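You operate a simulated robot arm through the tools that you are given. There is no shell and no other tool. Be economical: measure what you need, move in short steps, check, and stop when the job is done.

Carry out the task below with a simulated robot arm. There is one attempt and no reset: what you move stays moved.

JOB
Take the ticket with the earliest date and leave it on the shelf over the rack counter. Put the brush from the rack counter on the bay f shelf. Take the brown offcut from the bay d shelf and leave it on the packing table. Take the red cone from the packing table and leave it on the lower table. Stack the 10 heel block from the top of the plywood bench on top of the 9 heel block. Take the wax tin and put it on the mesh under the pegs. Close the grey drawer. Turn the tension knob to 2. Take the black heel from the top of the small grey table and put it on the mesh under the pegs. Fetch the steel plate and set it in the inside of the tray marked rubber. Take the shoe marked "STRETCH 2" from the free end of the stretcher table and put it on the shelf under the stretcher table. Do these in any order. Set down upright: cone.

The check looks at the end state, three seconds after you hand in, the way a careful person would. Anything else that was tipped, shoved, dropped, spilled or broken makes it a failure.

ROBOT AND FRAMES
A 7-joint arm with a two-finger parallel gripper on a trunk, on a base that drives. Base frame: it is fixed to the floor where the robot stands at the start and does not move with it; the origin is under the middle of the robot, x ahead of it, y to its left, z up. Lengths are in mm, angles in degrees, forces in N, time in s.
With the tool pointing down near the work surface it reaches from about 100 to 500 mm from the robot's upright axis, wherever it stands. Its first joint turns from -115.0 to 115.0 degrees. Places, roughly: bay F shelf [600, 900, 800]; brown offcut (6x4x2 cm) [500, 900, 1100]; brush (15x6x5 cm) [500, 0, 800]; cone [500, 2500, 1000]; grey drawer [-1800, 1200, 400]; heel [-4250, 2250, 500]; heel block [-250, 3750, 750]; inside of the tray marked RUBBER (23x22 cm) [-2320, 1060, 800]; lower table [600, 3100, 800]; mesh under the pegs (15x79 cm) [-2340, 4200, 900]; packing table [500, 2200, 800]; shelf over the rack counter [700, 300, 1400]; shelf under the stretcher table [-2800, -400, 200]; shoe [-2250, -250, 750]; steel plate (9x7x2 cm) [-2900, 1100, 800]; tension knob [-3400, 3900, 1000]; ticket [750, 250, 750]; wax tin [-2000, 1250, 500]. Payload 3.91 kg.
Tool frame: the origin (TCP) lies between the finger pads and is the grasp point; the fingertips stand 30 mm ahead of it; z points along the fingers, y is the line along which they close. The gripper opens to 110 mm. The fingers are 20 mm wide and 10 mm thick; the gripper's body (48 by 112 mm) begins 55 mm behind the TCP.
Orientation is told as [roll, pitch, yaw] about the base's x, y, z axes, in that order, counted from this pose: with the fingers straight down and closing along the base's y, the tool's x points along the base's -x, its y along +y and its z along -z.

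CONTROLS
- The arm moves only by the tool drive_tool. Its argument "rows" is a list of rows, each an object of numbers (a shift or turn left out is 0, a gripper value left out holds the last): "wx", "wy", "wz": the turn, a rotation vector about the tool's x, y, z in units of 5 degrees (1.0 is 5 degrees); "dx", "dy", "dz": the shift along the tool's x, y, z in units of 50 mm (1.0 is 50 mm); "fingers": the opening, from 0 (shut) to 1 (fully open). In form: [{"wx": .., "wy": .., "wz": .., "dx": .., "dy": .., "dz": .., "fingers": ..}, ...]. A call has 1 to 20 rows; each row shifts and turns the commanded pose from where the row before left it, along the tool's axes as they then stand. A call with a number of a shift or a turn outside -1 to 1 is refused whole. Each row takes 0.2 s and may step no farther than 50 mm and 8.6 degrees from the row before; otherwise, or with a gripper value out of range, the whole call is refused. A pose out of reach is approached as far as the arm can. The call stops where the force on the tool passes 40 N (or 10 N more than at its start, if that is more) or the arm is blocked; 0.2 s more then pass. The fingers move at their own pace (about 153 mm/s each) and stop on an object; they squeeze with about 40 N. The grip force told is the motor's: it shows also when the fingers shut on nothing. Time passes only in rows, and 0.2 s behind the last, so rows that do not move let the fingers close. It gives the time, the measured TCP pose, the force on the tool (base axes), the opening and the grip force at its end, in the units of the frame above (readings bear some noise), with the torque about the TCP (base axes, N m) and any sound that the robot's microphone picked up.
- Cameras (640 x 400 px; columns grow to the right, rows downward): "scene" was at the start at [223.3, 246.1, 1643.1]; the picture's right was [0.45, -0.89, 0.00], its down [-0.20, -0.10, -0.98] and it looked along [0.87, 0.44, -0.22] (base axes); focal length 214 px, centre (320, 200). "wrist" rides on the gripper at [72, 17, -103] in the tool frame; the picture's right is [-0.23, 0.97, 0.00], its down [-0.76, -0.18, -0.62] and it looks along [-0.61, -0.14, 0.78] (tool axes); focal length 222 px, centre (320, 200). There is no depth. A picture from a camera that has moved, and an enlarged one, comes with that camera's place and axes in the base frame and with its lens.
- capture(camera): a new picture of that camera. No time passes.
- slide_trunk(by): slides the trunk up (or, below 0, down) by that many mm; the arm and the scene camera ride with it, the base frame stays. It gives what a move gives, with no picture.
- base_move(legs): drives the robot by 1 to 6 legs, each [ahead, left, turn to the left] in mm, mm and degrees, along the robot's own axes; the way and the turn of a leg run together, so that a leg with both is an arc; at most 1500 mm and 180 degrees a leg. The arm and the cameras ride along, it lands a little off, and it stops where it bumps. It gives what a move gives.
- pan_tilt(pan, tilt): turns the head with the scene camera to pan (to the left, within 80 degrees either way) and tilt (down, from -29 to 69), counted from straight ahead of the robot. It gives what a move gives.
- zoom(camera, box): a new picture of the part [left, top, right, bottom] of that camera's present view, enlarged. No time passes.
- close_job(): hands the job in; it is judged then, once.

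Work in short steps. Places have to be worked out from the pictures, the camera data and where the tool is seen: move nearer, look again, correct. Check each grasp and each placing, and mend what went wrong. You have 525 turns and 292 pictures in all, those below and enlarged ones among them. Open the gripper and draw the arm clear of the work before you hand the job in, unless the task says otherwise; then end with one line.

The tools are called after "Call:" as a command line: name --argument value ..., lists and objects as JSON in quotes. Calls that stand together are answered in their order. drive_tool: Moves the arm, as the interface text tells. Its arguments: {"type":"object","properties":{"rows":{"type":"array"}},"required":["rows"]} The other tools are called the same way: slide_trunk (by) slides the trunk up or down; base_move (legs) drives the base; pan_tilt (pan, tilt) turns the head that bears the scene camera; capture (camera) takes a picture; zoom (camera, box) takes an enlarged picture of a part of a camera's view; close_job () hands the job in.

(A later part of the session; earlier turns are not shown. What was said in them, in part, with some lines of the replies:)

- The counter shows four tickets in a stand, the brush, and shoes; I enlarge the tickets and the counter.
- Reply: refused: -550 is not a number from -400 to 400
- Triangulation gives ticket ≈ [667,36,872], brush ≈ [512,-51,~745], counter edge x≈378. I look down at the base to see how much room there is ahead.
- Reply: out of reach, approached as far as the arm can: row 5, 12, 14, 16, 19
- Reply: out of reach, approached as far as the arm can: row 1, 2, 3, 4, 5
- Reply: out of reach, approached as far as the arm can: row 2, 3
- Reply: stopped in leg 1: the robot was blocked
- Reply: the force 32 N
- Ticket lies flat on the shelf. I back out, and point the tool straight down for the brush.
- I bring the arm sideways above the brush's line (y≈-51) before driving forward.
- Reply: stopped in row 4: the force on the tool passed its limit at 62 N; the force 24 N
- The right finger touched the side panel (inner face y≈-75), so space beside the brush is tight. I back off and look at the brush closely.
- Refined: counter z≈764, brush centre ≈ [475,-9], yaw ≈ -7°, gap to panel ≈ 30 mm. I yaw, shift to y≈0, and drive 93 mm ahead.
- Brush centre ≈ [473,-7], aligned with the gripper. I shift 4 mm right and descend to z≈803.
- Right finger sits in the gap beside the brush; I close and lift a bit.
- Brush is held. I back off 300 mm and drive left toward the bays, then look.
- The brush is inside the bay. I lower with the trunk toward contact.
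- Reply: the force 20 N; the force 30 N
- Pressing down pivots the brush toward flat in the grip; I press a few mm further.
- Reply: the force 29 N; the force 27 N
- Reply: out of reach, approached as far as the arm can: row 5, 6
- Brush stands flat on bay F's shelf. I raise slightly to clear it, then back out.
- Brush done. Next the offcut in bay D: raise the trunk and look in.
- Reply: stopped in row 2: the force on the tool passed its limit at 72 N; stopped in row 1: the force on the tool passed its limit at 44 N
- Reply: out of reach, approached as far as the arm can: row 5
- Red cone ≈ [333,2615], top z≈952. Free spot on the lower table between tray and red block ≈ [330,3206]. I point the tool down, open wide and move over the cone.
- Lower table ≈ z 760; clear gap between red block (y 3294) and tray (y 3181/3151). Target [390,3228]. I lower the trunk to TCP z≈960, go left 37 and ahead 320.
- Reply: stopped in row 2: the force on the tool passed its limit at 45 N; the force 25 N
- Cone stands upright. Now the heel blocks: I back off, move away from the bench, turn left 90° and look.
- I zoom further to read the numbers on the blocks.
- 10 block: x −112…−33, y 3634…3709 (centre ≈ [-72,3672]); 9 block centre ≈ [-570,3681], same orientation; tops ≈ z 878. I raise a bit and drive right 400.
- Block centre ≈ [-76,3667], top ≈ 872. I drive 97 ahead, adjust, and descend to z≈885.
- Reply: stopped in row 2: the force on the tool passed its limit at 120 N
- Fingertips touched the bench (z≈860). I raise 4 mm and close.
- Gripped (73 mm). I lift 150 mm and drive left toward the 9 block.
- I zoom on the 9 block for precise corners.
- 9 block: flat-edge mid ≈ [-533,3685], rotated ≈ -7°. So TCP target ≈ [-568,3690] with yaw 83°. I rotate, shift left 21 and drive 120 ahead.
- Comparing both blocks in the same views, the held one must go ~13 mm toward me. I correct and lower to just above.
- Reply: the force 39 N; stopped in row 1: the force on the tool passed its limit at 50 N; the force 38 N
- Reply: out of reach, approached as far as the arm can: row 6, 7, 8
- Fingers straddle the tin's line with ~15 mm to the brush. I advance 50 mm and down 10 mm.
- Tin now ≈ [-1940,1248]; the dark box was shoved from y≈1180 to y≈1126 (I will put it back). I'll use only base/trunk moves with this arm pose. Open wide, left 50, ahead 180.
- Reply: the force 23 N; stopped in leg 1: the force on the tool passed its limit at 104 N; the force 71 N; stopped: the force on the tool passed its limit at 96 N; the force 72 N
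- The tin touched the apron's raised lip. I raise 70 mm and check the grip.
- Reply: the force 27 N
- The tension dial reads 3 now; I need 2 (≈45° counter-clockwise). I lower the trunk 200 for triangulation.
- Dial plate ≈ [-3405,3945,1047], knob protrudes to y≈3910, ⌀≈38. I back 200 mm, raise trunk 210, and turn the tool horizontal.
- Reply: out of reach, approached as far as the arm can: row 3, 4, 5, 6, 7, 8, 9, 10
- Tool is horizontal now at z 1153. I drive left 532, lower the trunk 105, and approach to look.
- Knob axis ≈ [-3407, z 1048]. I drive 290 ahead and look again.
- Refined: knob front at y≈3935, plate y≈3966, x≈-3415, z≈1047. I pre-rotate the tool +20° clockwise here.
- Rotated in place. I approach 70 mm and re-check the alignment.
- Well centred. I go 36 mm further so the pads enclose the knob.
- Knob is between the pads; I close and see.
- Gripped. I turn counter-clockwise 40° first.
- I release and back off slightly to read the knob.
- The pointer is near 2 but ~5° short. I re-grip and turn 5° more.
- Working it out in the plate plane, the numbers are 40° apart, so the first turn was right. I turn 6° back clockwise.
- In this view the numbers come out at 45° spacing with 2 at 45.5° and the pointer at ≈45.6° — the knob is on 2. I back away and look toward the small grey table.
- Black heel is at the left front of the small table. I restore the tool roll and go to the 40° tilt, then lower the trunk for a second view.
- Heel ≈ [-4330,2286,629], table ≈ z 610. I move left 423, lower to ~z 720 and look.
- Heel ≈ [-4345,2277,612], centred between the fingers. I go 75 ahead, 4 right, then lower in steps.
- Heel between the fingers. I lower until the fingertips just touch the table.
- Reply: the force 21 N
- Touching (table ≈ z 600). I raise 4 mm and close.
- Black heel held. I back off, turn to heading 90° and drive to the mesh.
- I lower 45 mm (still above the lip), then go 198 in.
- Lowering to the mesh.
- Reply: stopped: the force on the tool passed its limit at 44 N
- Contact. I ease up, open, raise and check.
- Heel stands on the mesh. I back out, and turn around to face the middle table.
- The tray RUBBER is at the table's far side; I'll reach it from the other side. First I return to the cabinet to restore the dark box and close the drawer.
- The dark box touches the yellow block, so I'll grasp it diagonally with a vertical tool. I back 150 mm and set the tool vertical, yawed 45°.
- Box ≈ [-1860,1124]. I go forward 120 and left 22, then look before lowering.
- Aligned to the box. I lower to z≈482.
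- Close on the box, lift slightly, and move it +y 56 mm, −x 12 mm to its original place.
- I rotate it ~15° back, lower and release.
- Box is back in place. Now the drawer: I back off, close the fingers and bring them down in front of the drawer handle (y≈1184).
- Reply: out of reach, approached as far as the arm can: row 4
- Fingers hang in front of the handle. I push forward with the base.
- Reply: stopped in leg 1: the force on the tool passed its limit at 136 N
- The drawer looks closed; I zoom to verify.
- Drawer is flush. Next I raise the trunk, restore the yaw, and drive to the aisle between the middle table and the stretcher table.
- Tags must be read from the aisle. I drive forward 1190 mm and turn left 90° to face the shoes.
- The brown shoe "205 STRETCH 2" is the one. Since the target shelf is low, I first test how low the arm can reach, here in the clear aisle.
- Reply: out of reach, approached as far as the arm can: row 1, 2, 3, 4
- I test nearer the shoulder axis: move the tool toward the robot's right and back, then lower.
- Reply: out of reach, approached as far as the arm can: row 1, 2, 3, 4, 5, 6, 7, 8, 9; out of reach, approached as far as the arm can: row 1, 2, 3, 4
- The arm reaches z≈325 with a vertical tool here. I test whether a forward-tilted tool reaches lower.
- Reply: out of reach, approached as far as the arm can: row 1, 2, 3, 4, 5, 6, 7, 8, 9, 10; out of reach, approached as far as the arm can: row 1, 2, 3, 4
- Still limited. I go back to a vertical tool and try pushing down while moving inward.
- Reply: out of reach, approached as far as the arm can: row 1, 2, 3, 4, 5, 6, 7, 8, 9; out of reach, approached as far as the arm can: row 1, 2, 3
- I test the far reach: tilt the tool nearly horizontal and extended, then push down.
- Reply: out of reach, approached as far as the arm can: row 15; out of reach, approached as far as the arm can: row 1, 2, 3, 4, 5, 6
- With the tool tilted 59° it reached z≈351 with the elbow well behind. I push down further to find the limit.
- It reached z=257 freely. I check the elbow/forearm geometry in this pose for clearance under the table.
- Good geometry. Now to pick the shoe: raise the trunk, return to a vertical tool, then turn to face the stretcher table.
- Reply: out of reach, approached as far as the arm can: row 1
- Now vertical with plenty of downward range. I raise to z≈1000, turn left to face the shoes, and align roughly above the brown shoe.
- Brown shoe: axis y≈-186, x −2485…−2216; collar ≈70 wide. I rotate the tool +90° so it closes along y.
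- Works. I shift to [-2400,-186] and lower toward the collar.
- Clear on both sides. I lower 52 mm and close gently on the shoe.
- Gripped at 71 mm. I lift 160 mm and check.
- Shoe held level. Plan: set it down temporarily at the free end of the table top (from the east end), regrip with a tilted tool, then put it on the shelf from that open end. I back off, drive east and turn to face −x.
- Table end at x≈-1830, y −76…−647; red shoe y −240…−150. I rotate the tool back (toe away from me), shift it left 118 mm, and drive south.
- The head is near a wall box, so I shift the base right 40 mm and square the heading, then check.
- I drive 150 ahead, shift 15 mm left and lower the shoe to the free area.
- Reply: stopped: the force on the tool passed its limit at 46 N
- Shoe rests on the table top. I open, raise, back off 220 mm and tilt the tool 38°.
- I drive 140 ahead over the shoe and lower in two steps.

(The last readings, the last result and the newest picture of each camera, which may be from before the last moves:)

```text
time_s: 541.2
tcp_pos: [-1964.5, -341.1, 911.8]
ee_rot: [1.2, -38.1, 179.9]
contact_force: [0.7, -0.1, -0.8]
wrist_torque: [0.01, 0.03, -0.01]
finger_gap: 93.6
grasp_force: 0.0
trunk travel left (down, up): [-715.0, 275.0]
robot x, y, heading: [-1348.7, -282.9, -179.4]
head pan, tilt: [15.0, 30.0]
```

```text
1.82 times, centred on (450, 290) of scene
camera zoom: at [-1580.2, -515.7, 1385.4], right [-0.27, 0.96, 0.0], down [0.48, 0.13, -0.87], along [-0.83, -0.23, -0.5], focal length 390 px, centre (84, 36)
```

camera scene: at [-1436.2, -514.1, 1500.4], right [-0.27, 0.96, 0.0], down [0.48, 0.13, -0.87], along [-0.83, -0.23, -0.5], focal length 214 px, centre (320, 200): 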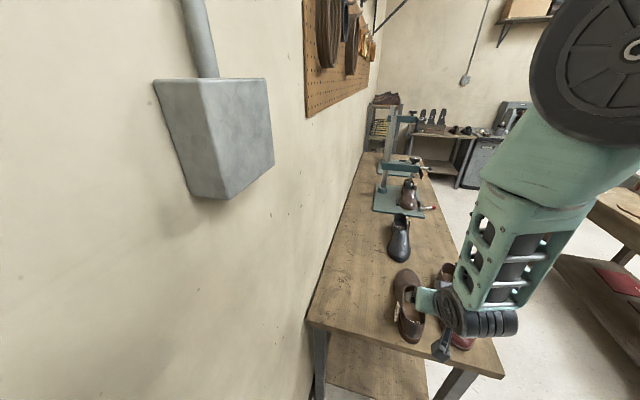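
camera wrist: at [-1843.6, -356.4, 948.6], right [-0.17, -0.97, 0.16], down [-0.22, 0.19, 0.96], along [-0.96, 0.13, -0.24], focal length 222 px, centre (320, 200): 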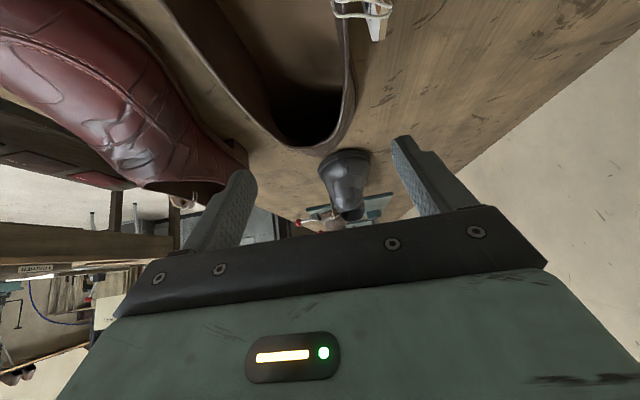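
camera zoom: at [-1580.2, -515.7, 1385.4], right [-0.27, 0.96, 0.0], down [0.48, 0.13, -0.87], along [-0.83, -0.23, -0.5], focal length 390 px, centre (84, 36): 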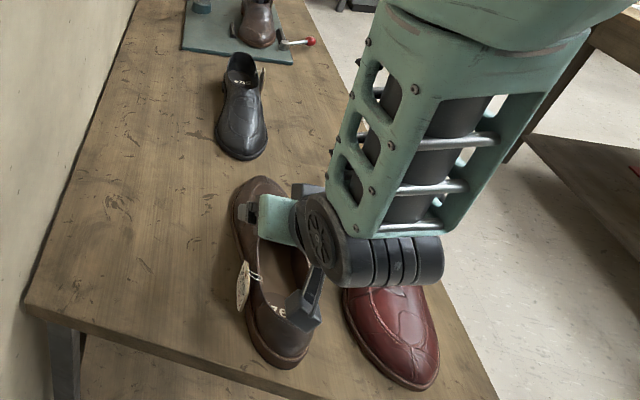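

Centred on the shoe. I lower 56 mm, and close.

Call:
slide_trunk --by -56

Call:
drive_tool --rows '[{"fingers": 0}, {}, {}, {}]'

Call:
capture --camera "wrist"

```text
time_s: 542.2
tcp_pos: [-1964.0, -340.9, 856.5]
ee_rot: [1.1, -38.0, 179.8]
contact_force: [-0.6, 0.3, 0.7]
wrist_torque: [0.02, -0.01, 0.0]
finger_gap: 93.4
grasp_force: 0.0
trunk travel left (down, up): [-659.0, 331.0]
robot x, y, heading: [-1349.1, -291.4, -179.6]
head pan, tilt: [15.0, 30.0]
```

```text
time_s: 543.2
tcp_pos: [-1963.6, -340.6, 856.8]
ee_rot: [1.1, -38.2, 179.9]
contact_force: [0.8, 3.0, 1.7]
wrist_torque: [0.0, -0.03, -0.08]
finger_gap: 71.5
grasp_force: 40.3
trunk travel left (down, up): [-659.0, 331.0]
robot x, y, heading: [-1349.2, -282.8, -179.6]
head pan, tilt: [15.0, 30.0]
```

```text
70 pictures are left
camera wrist: at [-1843.6, -356.3, 892.7], right [-0.17, -0.97, 0.16], down [-0.22, 0.19, 0.96], along [-0.96, 0.13, -0.24], focal length 222 px, centre (320, 200)
```

wrist: 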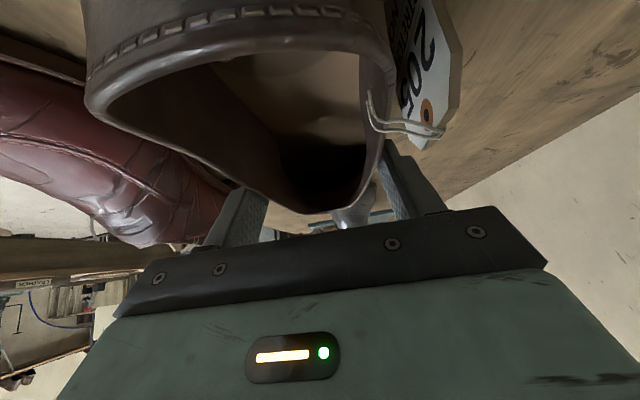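

Gripped (71.5 mm). I lift 80 mm and check how it hangs.

Call:
slide_trunk --by 90

Call:
base_move --legs '[[-430, 0, 0]]'

Call:
pan_tilt --pan 0 --tilt 30

Call:
capture --camera "scene"

```text
time_s: 544.5
tcp_pos: [-1964.0, -341.1, 945.8]
ee_rot: [1.1, -38.1, 179.8]
contact_force: [0.7, -0.5, -3.0]
wrist_torque: [0.07, -0.13, -0.05]
finger_gap: 71.7
grasp_force: 39.7
trunk travel left (down, up): [-749.0, 241.0]
robot x, y, heading: [-1353.7, -284.6, -179.6]
head pan, tilt: [15.0, 30.0]
```

```text
time_s: 547.1
tcp_pos: [-1534.7, -336.7, 946.3]
ee_rot: [1.2, -38.1, 179.9]
contact_force: [0.0, 0.0, -3.6]
wrist_torque: [-0.02, -0.11, -0.02]
finger_gap: 71.6
grasp_force: 40.1
trunk travel left (down, up): [-749.0, 241.0]
robot x, y, heading: [-921.9, -281.7, -179.2]
head pan, tilt: [15.0, 30.0]
```

```text
time_s: 547.9
tcp_pos: [-1534.2, -336.7, 945.3]
ee_rot: [1.1, -38.1, 179.9]
contact_force: [0.2, -0.4, -4.2]
wrist_torque: [-0.01, -0.11, 0.01]
finger_gap: 71.7
grasp_force: 39.9
trunk travel left (down, up): [-749.0, 241.0]
robot x, y, heading: [-919.8, -281.0, -179.0]
head pan, tilt: [0.0, 30.0]
```

```text
69 pictures are left
camera scene: at [-1152.7, -488.1, 1419.4], right [-0.01, 1.0, 0.0], down [0.5, 0.01, -0.87], along [-0.87, -0.01, -0.5], focal length 214 px, centre (320, 200)
```

scene: 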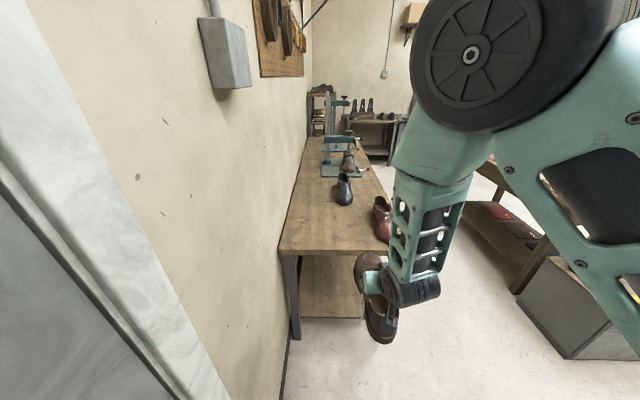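

Shoe hangs level. I re-pose the arm (forward 146, up 84) so that the elbow stays outside the table when low.

Call:
drive_tool --rows '[{"dx": -0.67, "dz": 0.096}, {"dx": -0.67, "dz": 0.096}, {"dx": -0.67, "dz": 0.096}, {"dx": -0.67, "dz": 0.096}, {"dx": -0.67, "dz": 0.096}, {}]'

Call:
slide_trunk --by -400

Call:
slide_trunk --by -270

Call:
pan_tilt --pan 5 --tilt 15

Call:
capture --camera "scene"

```text
time_s: 549.3
tcp_pos: [-1681.5, -334.3, 1031.9]
ee_rot: [1.1, -38.1, 179.9]
contact_force: [-0.7, 0.1, -3.6]
wrist_torque: [0.0, -0.14, 0.02]
finger_gap: 71.5
grasp_force: 41.0
trunk travel left (down, up): [-749.0, 241.0]
robot x, y, heading: [-917.6, -279.5, -179.4]
head pan, tilt: [0.0, 30.0]
```

```text
time_s: 553.1
tcp_pos: [-1682.0, -334.6, 632.2]
ee_rot: [1.1, -38.2, 179.9]
contact_force: [0.2, 0.8, -4.3]
wrist_torque: [-0.04, -0.17, -0.02]
finger_gap: 71.6
grasp_force: 39.7
trunk travel left (down, up): [-349.0, 641.0]
robot x, y, heading: [-919.0, -275.8, -179.2]
head pan, tilt: [0.0, 30.0]
```

```text
time_s: 555.8
tcp_pos: [-1682.0, -334.6, 363.3]
ee_rot: [1.1, -38.1, 179.9]
contact_force: [0.4, 0.5, -3.0]
wrist_torque: [0.0, -0.18, 0.02]
finger_gap: 71.4
grasp_force: 39.9
trunk travel left (down, up): [-79.0, 911.0]
robot x, y, heading: [-922.5, -279.2, -179.3]
head pan, tilt: [0.0, 30.0]
```

```text
time_s: 556.6
tcp_pos: [-1680.9, -334.2, 362.1]
ee_rot: [1.1, -38.1, 179.9]
contact_force: [-0.8, 0.1, -3.9]
wrist_torque: [-0.03, -0.14, -0.04]
finger_gap: 71.3
grasp_force: 39.8
trunk travel left (down, up): [-79.0, 911.0]
robot x, y, heading: [-920.0, -279.5, -179.1]
head pan, tilt: [5.0, 15.0]
```

```text
68 pictures are left
camera scene: at [-1155.2, -496.2, 773.5], right [-0.1, 0.99, 0.0], down [0.26, 0.03, -0.97], along [-0.96, -0.1, -0.26], focal length 214 px, centre (320, 200)
```

scene: 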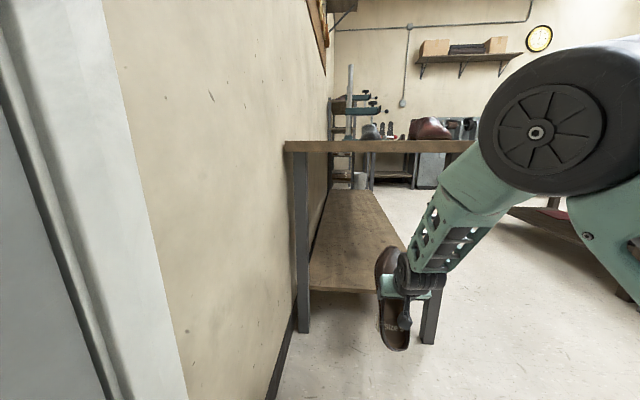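

Shelf ≈ z 206 between legs at y −117/−646; elbow at fwd 450. I lower to z≈340 and drive in 250 first.

Call:
slide_trunk --by -22

Call:
base_move --legs '[[255, 0, -0.6]]'

Call:
capture --camera "scene"

Call:
capture --camera "wrist"

```text
time_s: 557.3
tcp_pos: [-1681.8, -334.0, 339.5]
ee_rot: [1.0, -38.0, 179.9]
contact_force: [0.1, 0.0, -4.4]
wrist_torque: [0.01, -0.16, 0.02]
finger_gap: 71.3
grasp_force: 39.9
trunk travel left (down, up): [-57.0, 933.0]
robot x, y, heading: [-919.9, -280.0, -179.4]
head pan, tilt: [5.0, 15.0]
```

```text
time_s: 559.1
tcp_pos: [-1936.9, -335.1, 339.5]
ee_rot: [1.1, -38.1, 179.7]
contact_force: [0.2, 0.4, -3.9]
wrist_torque: [0.02, -0.14, 0.02]
finger_gap: 71.3
grasp_force: 40.5
trunk travel left (down, up): [-57.0, 933.0]
robot x, y, heading: [-1173.9, -281.0, -179.5]
head pan, tilt: [5.0, 15.0]
```

```text
67 pictures are left
camera scene: at [-1410.5, -497.9, 751.5], right [-0.1, 1.0, 0.0], down [0.26, 0.02, -0.97], along [-0.96, -0.09, -0.26], focal length 214 px, centre (320, 200)
```

scene: 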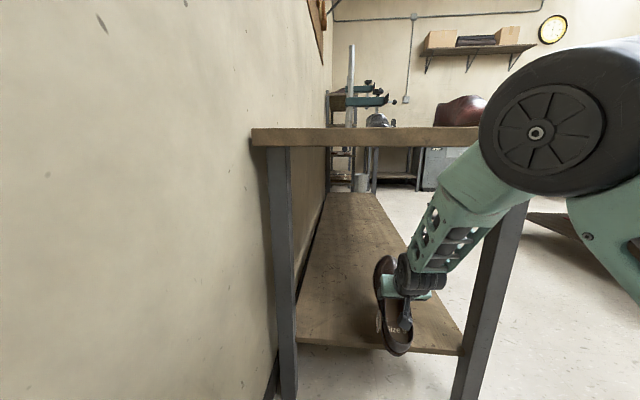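

```text
66 pictures are left
camera wrist: at [-1816.1, -350.5, 376.0], right [-0.17, -0.97, 0.16], down [-0.22, 0.19, 0.96], along [-0.96, 0.13, -0.24], focal length 222 px, centre (320, 200)
```

wrist: 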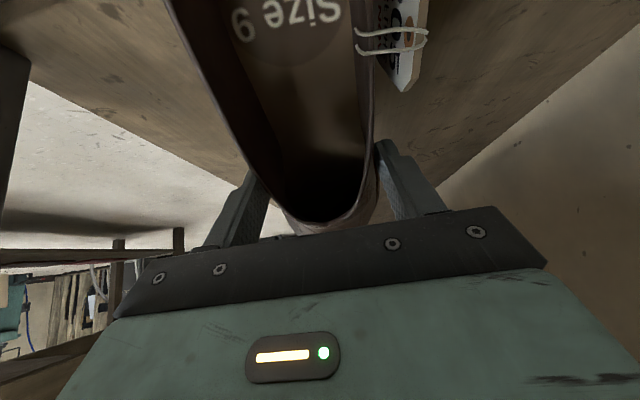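

Clear so far. I go 110 mm further in and look.

Call:
base_move --legs '[[110, 0, 0]]'

Call:
capture --camera "scene"

```text
time_s: 560.3
tcp_pos: [-2048.5, -332.4, 339.7]
ee_rot: [1.1, -38.1, 179.3]
contact_force: [0.2, 0.7, -3.6]
wrist_torque: [0.01, -0.13, -0.03]
finger_gap: 71.5
grasp_force: 40.0
trunk travel left (down, up): [-57.0, 933.0]
robot x, y, heading: [-1288.9, -285.7, -180.0]
head pan, tilt: [5.0, 15.0]
```

```text
65 pictures are left
camera scene: at [-1523.8, -497.7, 751.6], right [-0.09, 1.0, 0.0], down [0.26, 0.02, -0.97], along [-0.96, -0.09, -0.26], focal length 214 px, centre (320, 200)
```

scene: 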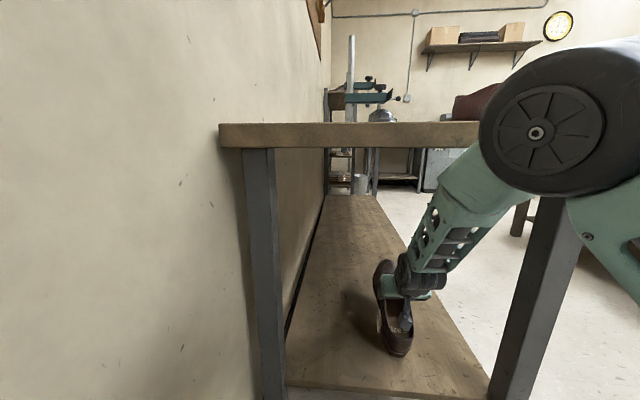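

The shoe is over the shelf. I lower with the trunk stepwise.

Call:
slide_trunk --by -30

Call:
slide_trunk --by -15

Call:
slide_trunk --by -10

Call:
zoom --camera "scene" --box '[320, 200, 520, 400]'

```text
time_s: 561.1
tcp_pos: [-2049.4, -331.7, 308.6]
ee_rot: [1.0, -37.9, 179.5]
contact_force: [-1.5, -0.5, -1.0]
wrist_torque: [-0.07, -0.3, -0.04]
finger_gap: 71.3
grasp_force: 39.9
trunk travel left (down, up): [-27.0, 963.0]
robot x, y, heading: [-1289.4, -283.5, -179.9]
head pan, tilt: [5.0, 15.0]
```

```text
time_s: 561.7
tcp_pos: [-2048.6, -332.3, 295.2]
ee_rot: [1.3, -38.2, 179.4]
contact_force: [-3.5, 1.0, 3.2]
wrist_torque: [-0.29, 0.89, -0.29]
finger_gap: 71.3
grasp_force: 40.4
trunk travel left (down, up): [-12.0, 978.0]
robot x, y, heading: [-1288.1, -284.3, -179.7]
head pan, tilt: [5.0, 15.0]
```

```text
time_s: 562.1
tcp_pos: [-2050.1, -331.0, 295.1]
ee_rot: [1.3, -38.5, 179.4]
contact_force: [7.2, 2.1, 12.7]
wrist_torque: [-0.1, 0.1, 0.1]
finger_gap: 71.2
grasp_force: 39.7
trunk travel left (down, up): [-8.0, 982.0]
robot x, y, heading: [-1288.2, -283.1, -179.9]
head pan, tilt: [5.0, 15.0]
stopped: the force on the tool passed its limit at 50 N (the readings are from after the stop); the commanded pose is now the measured one
```

```text
2.00 times, centred on (420, 300) of scene
camera zoom: at [-1523.2, -497.5, 702.5], right [-0.09, 1.0, 0.0], down [0.26, 0.02, -0.97], along [-0.96, -0.09, -0.26], focal length 429 px, centre (120, 0)
```

zoom: 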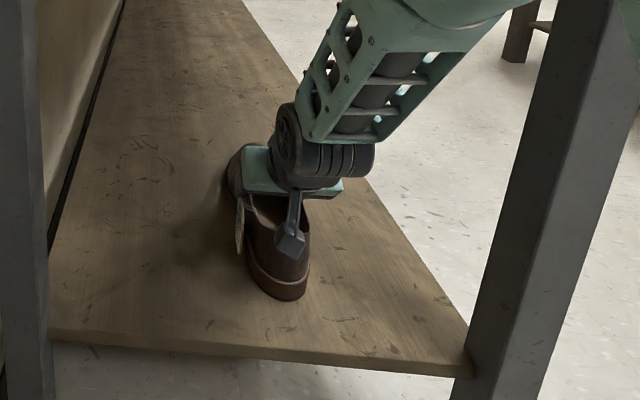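

Shoe touches the shelf. I open, raise 48 mm and back out.

Call:
drive_tool --rows '[{"fingers": 0.9}, {}, {}]'

Call:
slide_trunk --by 48

Call:
zoom --camera "scene" --box '[320, 200, 520, 400]'

```text
time_s: 562.9
tcp_pos: [-2049.9, -331.3, 293.8]
ee_rot: [1.3, -38.4, 179.4]
contact_force: [1.2, -0.8, 0.2]
wrist_torque: [0.01, -0.01, 0.0]
finger_gap: 99.0
grasp_force: 0.1
trunk travel left (down, up): [-8.0, 982.0]
robot x, y, heading: [-1283.6, -281.5, -179.7]
head pan, tilt: [5.0, 15.0]
```

```text
time_s: 563.8
tcp_pos: [-2049.1, -330.5, 342.7]
ee_rot: [1.3, -38.3, 179.3]
contact_force: [-1.2, -0.4, -0.5]
wrist_torque: [-0.01, -0.02, 0.02]
finger_gap: 98.9
grasp_force: 0.1
trunk travel left (down, up): [-56.0, 934.0]
robot x, y, heading: [-1289.7, -284.0, -179.7]
head pan, tilt: [5.0, 15.0]
```

```text
2.00 times, centred on (420, 300) of scene
camera zoom: at [-1523.6, -497.6, 750.5], right [-0.09, 1.0, 0.0], down [0.26, 0.02, -0.97], along [-0.96, -0.09, -0.26], focal length 429 px, centre (120, 0)
```

zoom: 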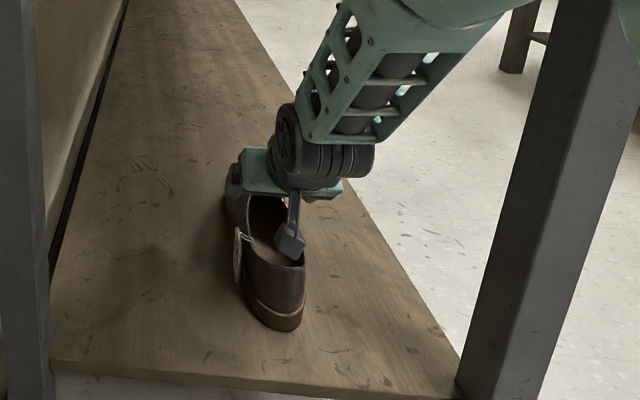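

Shoe stands on the shelf, gripper above it. I back straight out.

Call:
base_move --legs '[[-480, 0, 0]]'

Call:
capture --camera "scene"

```text
time_s: 566.7
tcp_pos: [-1565.2, -324.1, 341.3]
ee_rot: [1.3, -38.4, 178.7]
contact_force: [-0.2, 0.2, 0.3]
wrist_torque: [-0.02, 0.03, -0.01]
finger_gap: 98.9
grasp_force: 0.1
trunk travel left (down, up): [-56.0, 934.0]
robot x, y, heading: [-796.6, -282.7, 179.8]
head pan, tilt: [5.0, 15.0]
```

```text
62 pictures are left
camera scene: at [-1039.8, -495.5, 750.4], right [-0.08, 1.0, 0.0], down [0.26, 0.02, -0.97], along [-0.96, -0.08, -0.26], focal length 214 px, centre (320, 200)
```

scene: 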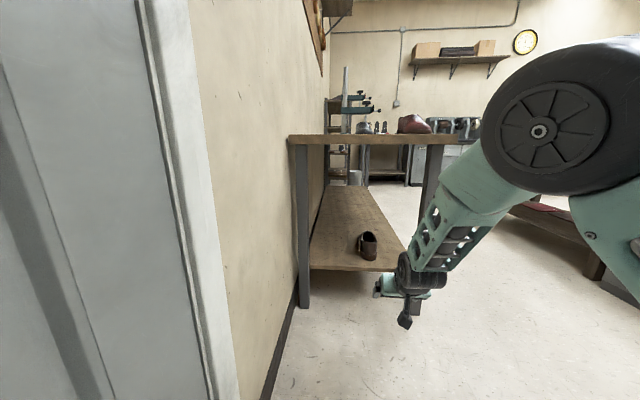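

Shoe is on the shelf. Last: the steel plate. I raise the arm high, go to y≈400, turn to heading 90° in the open, then slide along the aisle.

Call:
slide_trunk --by 400

Call:
slide_trunk --by 400

Call:
base_move --legs '[[0, -660, 0], [0, 0, -90], [0, 1000, 0]]'

Call:
pan_tilt --pan 30 --tilt 30

Call:
capture --camera "scene"

```text
time_s: 570.5
tcp_pos: [-1563.8, -324.9, 740.6]
ee_rot: [1.3, -38.4, 178.7]
contact_force: [0.6, 0.9, -0.1]
wrist_torque: [-0.01, 0.02, 0.01]
finger_gap: 99.0
grasp_force: 0.0
trunk travel left (down, up): [-456.0, 534.0]
robot x, y, heading: [-798.4, -284.2, 179.4]
head pan, tilt: [5.0, 15.0]
```

```text
time_s: 574.3
tcp_pos: [-1564.7, -324.4, 1141.8]
ee_rot: [1.3, -38.5, 178.9]
contact_force: [0.1, 0.8, 0.4]
wrist_torque: [-0.02, -0.03, -0.01]
finger_gap: 98.9
grasp_force: 0.0
trunk travel left (down, up): [-856.0, 134.0]
robot x, y, heading: [-797.3, -282.3, 179.6]
head pan, tilt: [5.0, 15.0]
```

```text
time_s: 586.5
tcp_pos: [-1899.6, 1076.6, 1141.4]
ee_rot: [1.2, -38.4, 90.6]
contact_force: [-0.1, 0.2, 0.1]
wrist_torque: [0.01, 0.01, -0.02]
finger_gap: 98.9
grasp_force: 0.0
trunk travel left (down, up): [-856.0, 134.0]
robot x, y, heading: [-1833.7, 316.9, 91.4]
head pan, tilt: [5.0, 15.0]
```

```text
time_s: 587.4
tcp_pos: [-1899.8, 1077.6, 1140.2]
ee_rot: [1.3, -38.4, 90.7]
contact_force: [0.2, -0.5, 0.1]
wrist_torque: [0.01, 0.01, -0.02]
finger_gap: 99.0
grasp_force: 0.2
trunk travel left (down, up): [-856.0, 134.0]
robot x, y, heading: [-1836.4, 314.3, 91.6]
head pan, tilt: [30.0, 30.0]
```

```text
61 pictures are left
camera scene: at [-2091.3, 528.6, 1526.3], right [0.85, 0.52, 0.0], down [0.26, -0.43, -0.87], along [-0.45, 0.74, -0.5], focal length 214 px, centre (320, 200)
```

scene: 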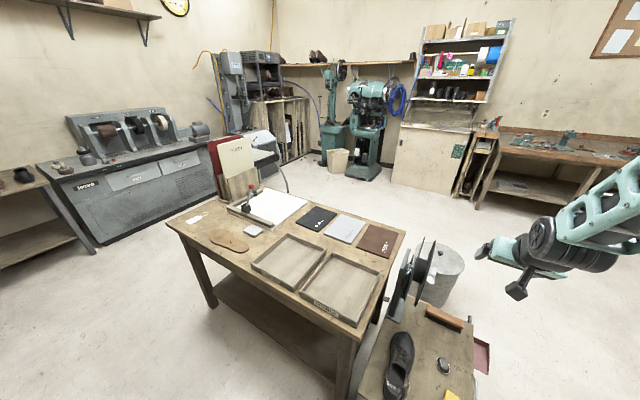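

Call:
zoom --camera "scene" --box '[160, 170, 420, 340]'

```text
2.35 times, centred on (290, 255) of scene
camera zoom: at [-2091.3, 528.6, 1526.3], right [0.85, 0.52, 0.0], down [0.26, -0.43, -0.87], along [-0.45, 0.74, -0.5], focal length 505 px, centre (391, 71)
```

zoom: 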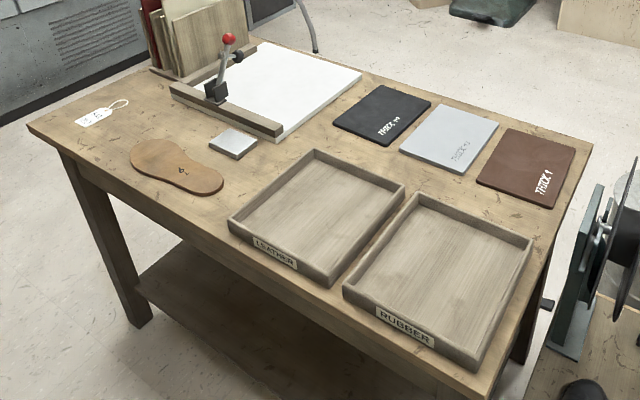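

Steel plate ≈ x −2917…−2828, y 1087…1162; RUBBER tray centre ≈ [-2319,1061]. I slide along the aisle to the plate.

Call:
base_move --legs '[[0, 0, -1.4], [0, 985, 0]]'

Call:
drive_tool --rows '[{"fingers": 1}, {}]'

Call:
slide_trunk --by -180

Call:
pan_tilt --pan -5 --tilt 35

Call:
capture --camera "scene"

Call:
capture --camera "wrist"

```text
time_s: 592.9
tcp_pos: [-2860.0, 1083.6, 1141.8]
ee_rot: [1.3, -38.4, 88.4]
contact_force: [0.2, 0.0, -0.1]
wrist_torque: [0.02, -0.02, 0.02]
finger_gap: 99.1
grasp_force: 0.0
trunk travel left (down, up): [-856.0, 134.0]
robot x, y, heading: [-2823.3, 320.0, 89.1]
head pan, tilt: [30.0, 30.0]
```

```text
time_s: 593.5
tcp_pos: [-2860.0, 1083.8, 1141.2]
ee_rot: [1.1, -38.3, 88.4]
contact_force: [-0.4, 0.0, -0.2]
wrist_torque: [0.0, 0.0, -0.01]
finger_gap: 110.0
grasp_force: 0.0
trunk travel left (down, up): [-856.0, 134.0]
robot x, y, heading: [-2819.2, 325.4, 89.4]
head pan, tilt: [30.0, 30.0]
```

```text
time_s: 595.5
tcp_pos: [-2859.9, 1083.6, 961.3]
ee_rot: [1.2, -38.4, 88.5]
contact_force: [-0.1, -0.2, -0.2]
wrist_torque: [0.02, 0.03, 0.02]
finger_gap: 110.0
grasp_force: 0.0
trunk travel left (down, up): [-676.0, 314.0]
robot x, y, heading: [-2820.9, 321.2, 89.1]
head pan, tilt: [30.0, 30.0]
```

```text
time_s: 596.5
tcp_pos: [-2860.5, 1083.6, 962.0]
ee_rot: [1.4, -38.3, 88.4]
contact_force: [-0.2, -0.3, 0.3]
wrist_torque: [-0.01, -0.02, 0.01]
finger_gap: 109.9
grasp_force: 0.1
trunk travel left (down, up): [-676.0, 314.0]
robot x, y, heading: [-2822.9, 321.3, 89.3]
head pan, tilt: [-5.0, 35.0]
```

```text
59 pictures are left
camera scene: at [-3020.0, 552.2, 1338.4], right [1.0, -0.1, 0.0], down [-0.06, -0.57, -0.82], along [0.08, 0.82, -0.57], focal length 214 px, centre (320, 200)
```

scene: 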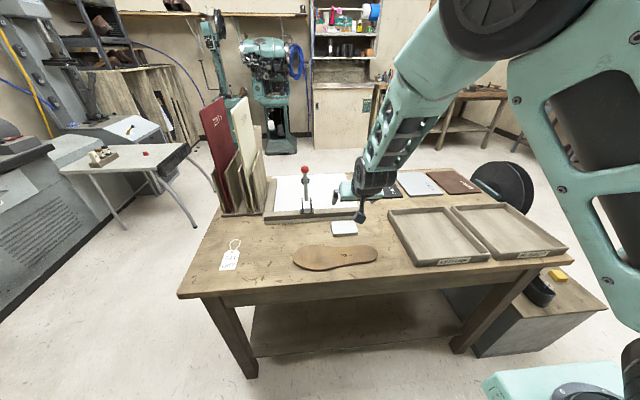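

```text
58 pictures are left
camera wrist: at [-2877.9, 962.5, 997.1], right [-0.97, 0.19, 0.16], down [0.2, 0.21, 0.96], along [0.15, 0.96, -0.24], focal length 222 px, centre (320, 200)
```

wrist: 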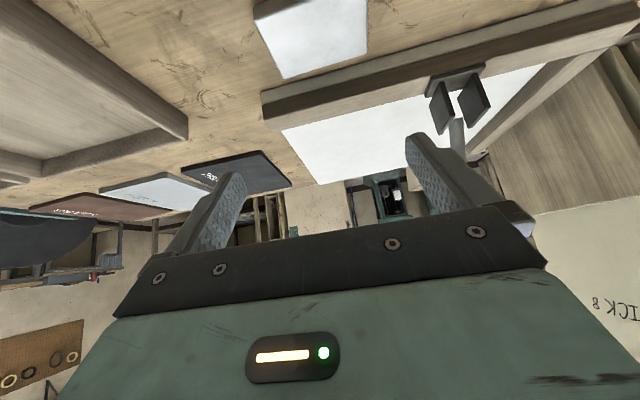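

Plate centre ≈ [-2876,1120]. I shift left 16, ahead 23, and lower 95.

Call:
base_move --legs '[[23, 16, 0.8]]'

Call:
slide_trunk --by -95

Call:
capture --camera "wrist"

Call:
zoom --camera "scene" --box '[260, 110, 440, 250]'

```text
time_s: 597.4
tcp_pos: [-2886.0, 1107.3, 961.1]
ee_rot: [1.2, -38.4, 89.2]
contact_force: [0.3, -0.2, -0.1]
wrist_torque: [0.01, 0.0, 0.01]
finger_gap: 110.1
grasp_force: 0.0
trunk travel left (down, up): [-676.0, 314.0]
robot x, y, heading: [-2840.2, 344.3, 90.3]
head pan, tilt: [-5.0, 35.0]
```

```text
time_s: 598.7
tcp_pos: [-2885.6, 1106.7, 866.6]
ee_rot: [1.2, -38.5, 89.2]
contact_force: [0.3, 0.5, 0.1]
wrist_torque: [0.01, 0.02, -0.03]
finger_gap: 110.1
grasp_force: 0.1
trunk travel left (down, up): [-581.0, 409.0]
robot x, y, heading: [-2839.7, 341.7, 90.2]
head pan, tilt: [-5.0, 35.0]
```

```text
57 pictures are left
camera wrist: at [-2902.7, 984.9, 902.1], right [-0.97, 0.18, 0.16], down [0.19, 0.21, 0.96], along [0.14, 0.96, -0.24], focal length 222 px, centre (320, 200)
```

wrist: 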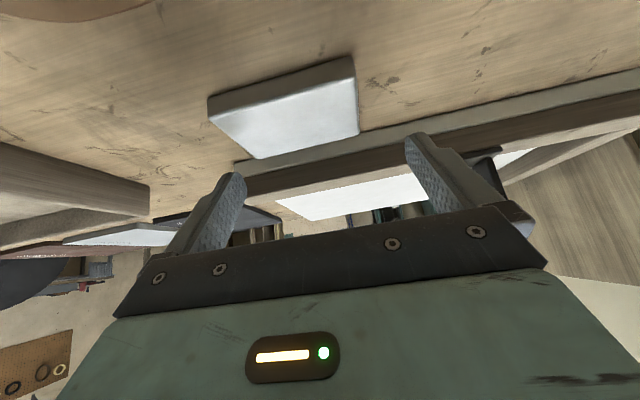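

```text
2.86 times, centred on (350, 180) of scene
camera zoom: at [-3039.2, 572.8, 1243.4], right [1.0, -0.09, 0.0], down [-0.05, -0.57, -0.82], along [0.07, 0.82, -0.57], focal length 613 px, centre (234, 257)
```

zoom: 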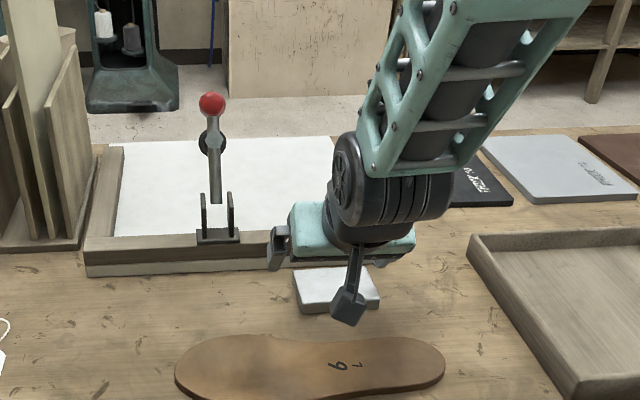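

I shift right 11 mm and lower until the tips touch the table.

Call:
base_move --legs '[[0, -11, 0]]'

Call:
slide_trunk --by -34

Call:
capture --camera "wrist"

```text
time_s: 599.4
tcp_pos: [-2874.4, 1106.7, 866.2]
ee_rot: [1.2, -38.4, 89.3]
contact_force: [-0.2, -0.4, 0.2]
wrist_torque: [0.01, -0.03, -0.01]
finger_gap: 109.8
grasp_force: 0.0
trunk travel left (down, up): [-581.0, 409.0]
robot x, y, heading: [-2830.0, 343.0, 90.0]
head pan, tilt: [-5.0, 35.0]
```

```text
time_s: 600.2
tcp_pos: [-2874.2, 1107.1, 832.2]
ee_rot: [1.2, -38.4, 89.2]
contact_force: [-0.7, 0.4, -0.4]
wrist_torque: [0.03, -0.03, 0.02]
finger_gap: 110.0
grasp_force: 0.0
trunk travel left (down, up): [-547.0, 443.0]
robot x, y, heading: [-2828.9, 349.0, 90.2]
head pan, tilt: [-5.0, 35.0]
```

```text
55 pictures are left
camera wrist: at [-2891.7, 984.9, 868.0], right [-0.97, 0.18, 0.16], down [0.19, 0.21, 0.96], along [0.14, 0.96, -0.24], focal length 222 px, centre (320, 200)
```

wrist: 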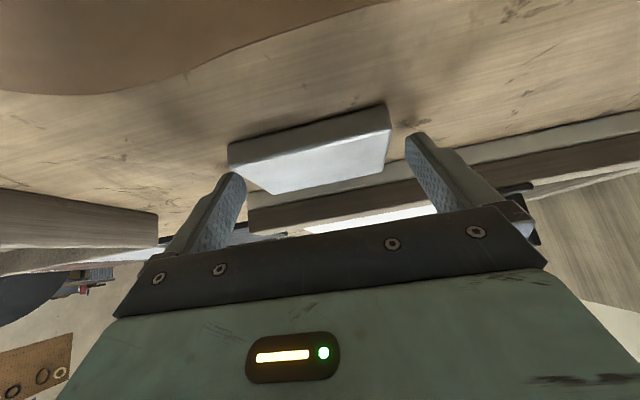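

Left finger is a bit close; I shift 5 mm right and continue down in small steps.

Call:
base_move --legs '[[0, -6, 0]]'

Call:
slide_trunk --by -6

Call:
slide_trunk --by -5

Call:
capture --camera "wrist"

```text
time_s: 600.9
tcp_pos: [-2869.0, 1107.7, 832.2]
ee_rot: [1.3, -38.4, 89.2]
contact_force: [0.0, 0.4, -0.2]
wrist_torque: [0.0, 0.0, 0.03]
finger_gap: 110.0
grasp_force: 0.1
trunk travel left (down, up): [-547.0, 443.0]
robot x, y, heading: [-2821.5, 342.5, 90.0]
head pan, tilt: [-5.0, 35.0]
```

```text
time_s: 601.5
tcp_pos: [-2868.1, 1106.2, 830.0]
ee_rot: [1.3, -38.6, 89.1]
contact_force: [1.0, -17.0, 35.9]
wrist_torque: [-0.12, -2.17, -1.07]
finger_gap: 109.9
grasp_force: 0.0
trunk travel left (down, up): [-541.0, 449.0]
robot x, y, heading: [-2821.5, 343.6, 90.1]
head pan, tilt: [-5.0, 35.0]
```

```text
time_s: 601.8
tcp_pos: [-2869.7, 1108.0, 831.1]
ee_rot: [1.4, -38.9, 89.1]
contact_force: [1.0, -14.2, 20.8]
wrist_torque: [-0.21, -1.22, -0.92]
finger_gap: 109.9
grasp_force: 0.1
trunk travel left (down, up): [-540.0, 450.0]
robot x, y, heading: [-2821.2, 343.4, 90.3]
head pan, tilt: [-5.0, 35.0]
stopped: the force on the tool passed its limit at 58 N (the readings are from after the stop); the commanded pose is now the measured one
```

```text
54 pictures are left
camera wrist: at [-2885.5, 985.2, 865.2], right [-0.97, 0.18, 0.16], down [0.2, 0.2, 0.96], along [0.14, 0.96, -0.23], focal length 222 px, centre (320, 200)
```

wrist: 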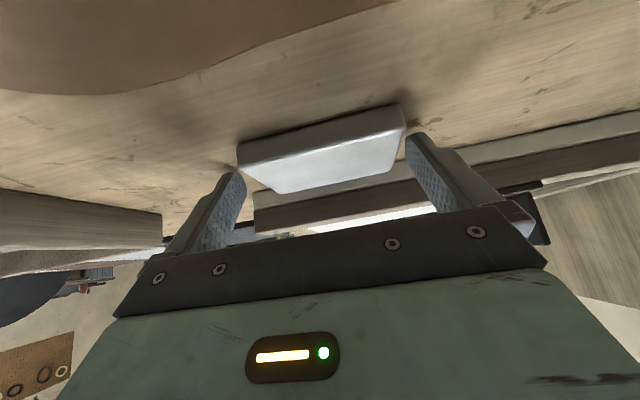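

The +x fingertip touched the table (z≈800). I raise 4 mm, shift 4 mm left and close.

Call:
slide_trunk --by 5

Call:
base_move --legs '[[0, 4, 0]]'

Call:
drive_tool --rows '[{"fingers": 0}, {}, {}, {}]'

Call:
capture --camera "wrist"

```text
time_s: 602.3
tcp_pos: [-2869.6, 1106.6, 832.1]
ee_rot: [1.3, -38.6, 89.1]
contact_force: [1.0, -0.7, 0.5]
wrist_torque: [-0.01, 0.0, 0.01]
finger_gap: 109.9
grasp_force: 0.0
trunk travel left (down, up): [-545.0, 445.0]
robot x, y, heading: [-2822.1, 343.7, 90.2]
head pan, tilt: [-5.0, 35.0]
```

```text
time_s: 603.1
tcp_pos: [-2873.4, 1107.4, 834.3]
ee_rot: [1.3, -38.6, 89.1]
contact_force: [-0.5, -0.5, 0.0]
wrist_torque: [-0.01, 0.0, 0.0]
finger_gap: 110.0
grasp_force: 0.0
trunk travel left (down, up): [-545.0, 445.0]
robot x, y, heading: [-2827.3, 346.1, 90.0]
head pan, tilt: [-5.0, 35.0]
```

```text
time_s: 604.1
tcp_pos: [-2873.4, 1108.8, 833.2]
ee_rot: [1.4, -38.7, 89.1]
contact_force: [-1.5, 0.7, 0.6]
wrist_torque: [-0.09, -0.3, 0.07]
finger_gap: 89.4
grasp_force: 39.5
trunk travel left (down, up): [-545.0, 445.0]
robot x, y, heading: [-2824.3, 340.5, 90.0]
head pan, tilt: [-5.0, 35.0]
```

```text
53 pictures are left
camera wrist: at [-2889.7, 986.0, 868.6], right [-0.97, 0.18, 0.16], down [0.2, 0.2, 0.96], along [0.14, 0.96, -0.23], focal length 222 px, centre (320, 200)
```

wrist: 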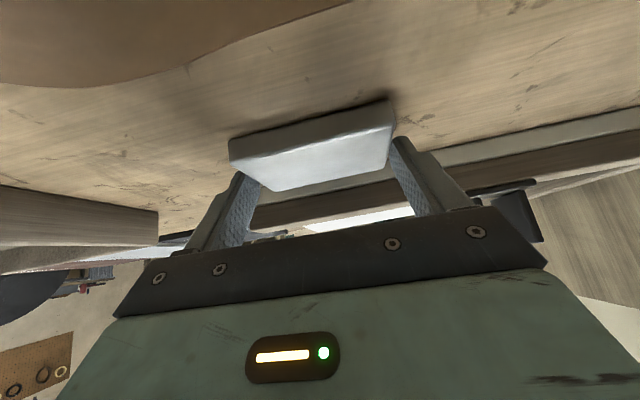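

Gripped at 89 mm. I lift and check.

Call:
slide_trunk --by 100

Call:
capture --camera "wrist"

```text
time_s: 605.4
tcp_pos: [-2871.9, 1107.9, 933.8]
ee_rot: [1.4, -38.6, 89.1]
contact_force: [-0.2, 1.1, -8.0]
wrist_torque: [-0.1, -0.03, 0.02]
finger_gap: 89.7
grasp_force: 40.0
trunk travel left (down, up): [-645.0, 345.0]
robot x, y, heading: [-2829.2, 344.1, 90.1]
head pan, tilt: [-5.0, 35.0]
```

```text
52 pictures are left
camera wrist: at [-2889.5, 986.1, 968.3], right [-0.97, 0.18, 0.16], down [0.2, 0.2, 0.96], along [0.14, 0.96, -0.23], focal length 222 px, centre (320, 200)
```

wrist: 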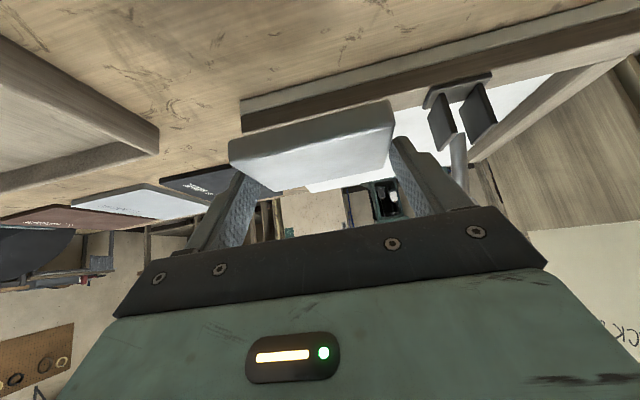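

Plate is held. I move back 58 and right 553 to above the RUBBER tray.

Call:
base_move --legs '[[-58, 0, 0], [0, -553, 0]]'

Call:
capture --camera "scene"

Call:
capture --camera "wrist"

```text
time_s: 609.1
tcp_pos: [-2311.9, 1048.2, 933.1]
ee_rot: [1.4, -38.7, 88.7]
contact_force: [-0.9, 0.4, -8.1]
wrist_torque: [-0.08, 0.01, 0.03]
finger_gap: 89.7
grasp_force: 40.3
trunk travel left (down, up): [-645.0, 345.0]
robot x, y, heading: [-2271.1, 284.9, 89.4]
head pan, tilt: [-5.0, 35.0]
```

```text
51 pictures are left
camera scene: at [-2468.9, 514.5, 1307.8], right [1.0, -0.09, 0.0], down [-0.05, -0.57, -0.82], along [0.08, 0.82, -0.57], focal length 214 px, centre (320, 200)
```

scene: 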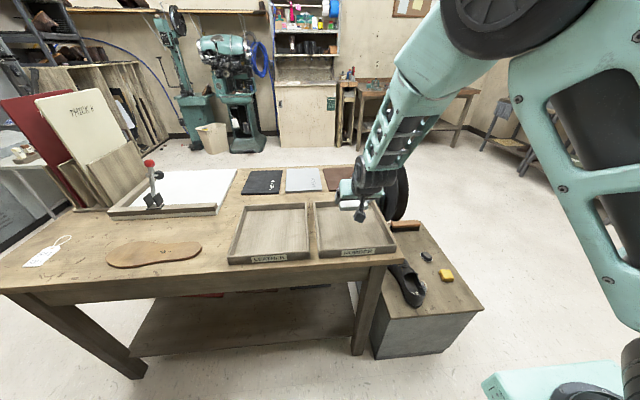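

```text
50 pictures are left
camera wrist: at [-2329.6, 926.9, 968.4], right [-0.97, 0.18, 0.16], down [0.2, 0.2, 0.96], along [0.14, 0.96, -0.23], focal length 222 px, centre (320, 200)
```

wrist: 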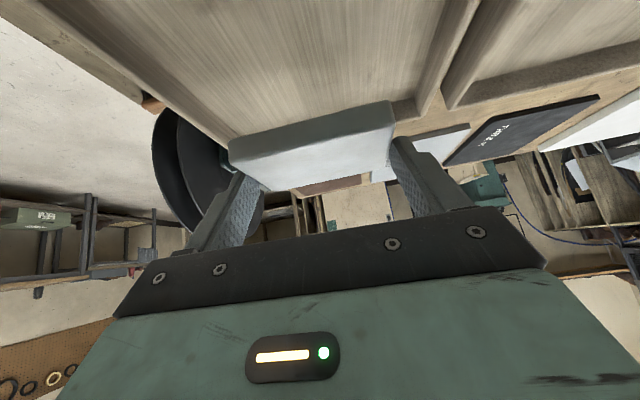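

Plate is over the RUBBER tray (centre ≈ [-2318,1037]). I go 33 forward so the camera clears the front wall, and lower.

Call:
base_move --legs '[[33, 0, 0]]'

Call:
slide_trunk --by -60

Call:
zoom --camera "scene" --box '[260, 120, 460, 270]'

Call:
capture --camera "wrist"

```text
time_s: 610.0
tcp_pos: [-2313.4, 1082.5, 933.1]
ee_rot: [1.4, -38.8, 88.7]
contact_force: [0.9, 0.3, -7.1]
wrist_torque: [-0.11, -0.02, 0.0]
finger_gap: 89.7
grasp_force: 39.3
trunk travel left (down, up): [-645.0, 345.0]
robot x, y, heading: [-2269.2, 320.2, 89.6]
head pan, tilt: [-5.0, 35.0]
```

```text
time_s: 611.0
tcp_pos: [-2311.7, 1081.0, 873.8]
ee_rot: [1.4, -38.7, 88.8]
contact_force: [0.2, -0.5, -7.4]
wrist_torque: [-0.1, 0.02, -0.02]
finger_gap: 89.9
grasp_force: 40.1
trunk travel left (down, up): [-585.0, 405.0]
robot x, y, heading: [-2266.6, 318.6, 89.5]
head pan, tilt: [-5.0, 35.0]
```

```text
2.67 times, centred on (360, 195) of scene
camera zoom: at [-2468.8, 547.3, 1247.8], right [1.0, -0.09, 0.0], down [-0.05, -0.57, -0.82], along [0.08, 0.82, -0.57], focal length 572 px, centre (213, 213)
```

zoom: 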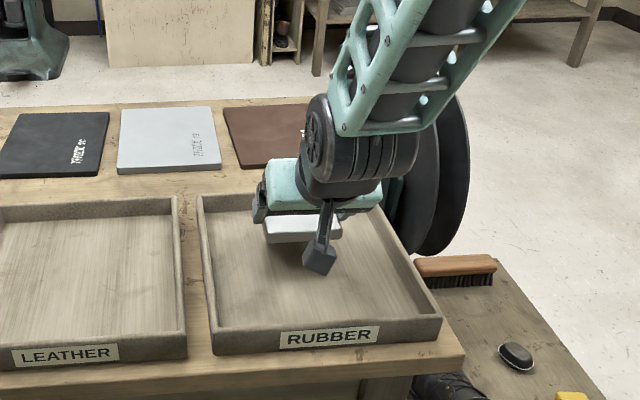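

```text
48 pictures are left
camera wrist: at [-2329.7, 959.6, 908.2], right [-0.97, 0.18, 0.16], down [0.2, 0.2, 0.96], along [0.14, 0.96, -0.23], focal length 222 px, centre (320, 200)
```

wrist: 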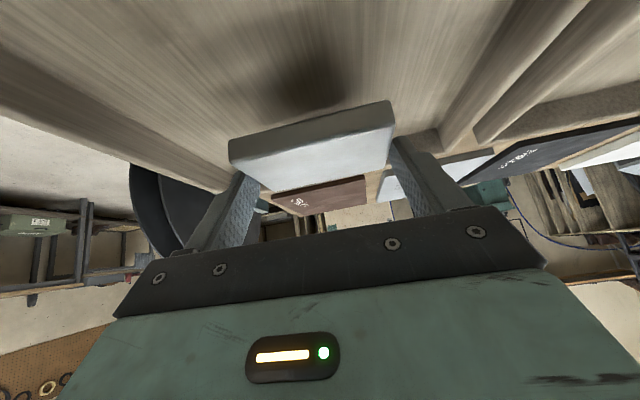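

Call:
slide_trunk --by -20

Call:
slide_trunk --by -8

Call:
slide_trunk --by -6

```text
time_s: 611.7
tcp_pos: [-2313.0, 1081.6, 853.9]
ee_rot: [1.4, -38.7, 88.8]
contact_force: [0.5, 0.2, -7.5]
wrist_torque: [-0.11, -0.01, 0.0]
finger_gap: 89.7
grasp_force: 39.9
trunk travel left (down, up): [-565.0, 425.0]
robot x, y, heading: [-2268.4, 316.6, 89.6]
head pan, tilt: [-5.0, 35.0]
```

```text
time_s: 612.2
tcp_pos: [-2312.5, 1081.8, 844.5]
ee_rot: [1.3, -38.7, 88.8]
contact_force: [-0.1, 0.0, -7.0]
wrist_torque: [-0.07, -0.01, -0.01]
finger_gap: 89.7
grasp_force: 39.6
trunk travel left (down, up): [-557.0, 433.0]
robot x, y, heading: [-2270.1, 315.9, 89.6]
head pan, tilt: [-5.0, 35.0]
```

```text
time_s: 612.8
tcp_pos: [-2311.4, 1081.1, 841.7]
ee_rot: [1.4, -39.1, 88.7]
contact_force: [1.3, -2.9, 12.2]
wrist_torque: [-0.61, -0.47, 0.04]
finger_gap: 89.3
grasp_force: 39.8
trunk travel left (down, up): [-551.0, 439.0]
robot x, y, heading: [-2270.4, 319.8, 89.7]
head pan, tilt: [-5.0, 35.0]
```

Contact with the tray floor. I open and raise.

Call:
drive_tool --rows '[{"fingers": 1}, {}, {}]'

Call:
slide_trunk --by 150

Call:
capture --camera "wrist"

Call:
zoom --camera "scene" --box '[260, 150, 460, 300]'

```text
time_s: 613.6
tcp_pos: [-2312.5, 1081.6, 839.2]
ee_rot: [1.3, -38.7, 88.8]
contact_force: [0.5, -0.1, -1.1]
wrist_torque: [0.02, -0.01, -0.02]
finger_gap: 109.8
grasp_force: 0.1
trunk travel left (down, up): [-551.0, 439.0]
robot x, y, heading: [-2269.9, 317.5, 89.7]
head pan, tilt: [-5.0, 35.0]
```

```text
time_s: 615.3
tcp_pos: [-2312.2, 1081.5, 990.7]
ee_rot: [1.3, -38.7, 88.9]
contact_force: [-0.5, 0.3, 0.2]
wrist_torque: [0.01, -0.01, 0.04]
finger_gap: 109.9
grasp_force: 0.1
trunk travel left (down, up): [-701.0, 289.0]
robot x, y, heading: [-2272.3, 318.9, 89.5]
head pan, tilt: [-5.0, 35.0]
```

```text
47 pictures are left
camera wrist: at [-2329.7, 959.4, 1024.4], right [-0.97, 0.18, 0.16], down [0.2, 0.2, 0.96], along [0.14, 0.96, -0.23], focal length 222 px, centre (320, 200)
```

wrist: 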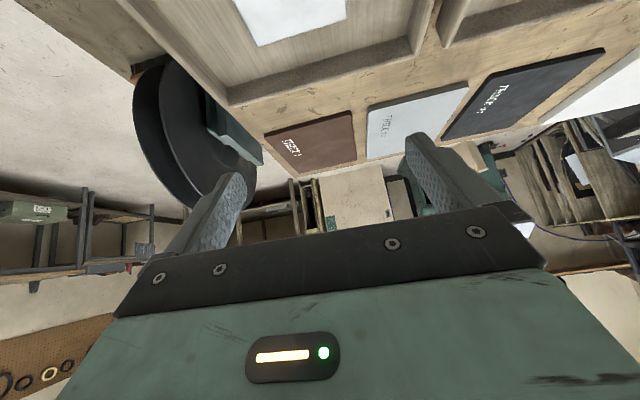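

```text
2.67 times, centred on (360, 225) of scene
camera zoom: at [-2468.8, 547.0, 1363.9], right [1.0, -0.09, 0.0], down [-0.05, -0.57, -0.82], along [0.08, 0.82, -0.57], focal length 572 px, centre (213, 133)
```

zoom: 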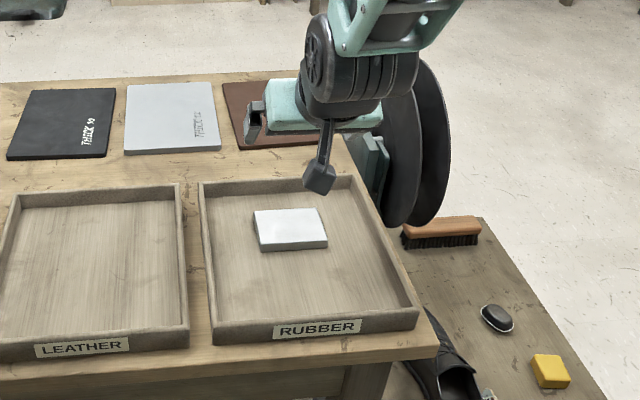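

The steel plate lies in the RUBBER tray. I draw the arm clear upward, then hand in.

Call:
slide_trunk --by 250

Call:
base_move --legs '[[-50, 0, 0]]'

Call:
capture --camera "scene"

```text
time_s: 617.9
tcp_pos: [-2312.1, 1081.5, 1240.8]
ee_rot: [1.4, -38.7, 88.8]
contact_force: [-0.3, -0.2, -0.1]
wrist_torque: [-0.04, 0.0, 0.02]
finger_gap: 110.0
grasp_force: 0.1
trunk travel left (down, up): [-951.0, 39.0]
robot x, y, heading: [-2269.6, 318.4, 89.7]
head pan, tilt: [-5.0, 35.0]
```

```text
time_s: 618.8
tcp_pos: [-2311.9, 1034.9, 1238.2]
ee_rot: [1.4, -38.8, 88.7]
contact_force: [-0.5, -0.3, -0.2]
wrist_torque: [0.01, 0.01, -0.02]
finger_gap: 109.9
grasp_force: 0.1
trunk travel left (down, up): [-951.0, 39.0]
robot x, y, heading: [-2264.8, 269.8, 89.6]
head pan, tilt: [-5.0, 35.0]
```

```text
45 pictures are left
camera scene: at [-2468.8, 499.3, 1613.8], right [1.0, -0.09, 0.0], down [-0.05, -0.57, -0.82], along [0.08, 0.82, -0.57], focal length 214 px, centre (320, 200)
```

scene: 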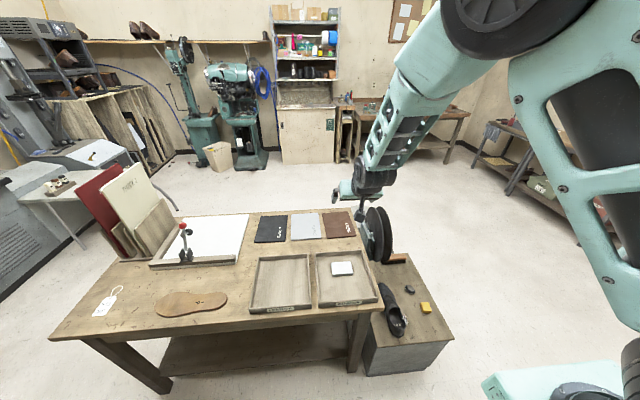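

Everything asked for has been placed, and the arm is clear with the gripper open. I hand in.

Call:
close_job

```text
The job is handed in.
```

I finished all eleven tasks and handed the job in. While fetching the wax tin, the arm swung and pushed the small dark case on the drawer cabinet about 54 mm. I put the case back close to where it was, but its spot and angle are approximate.
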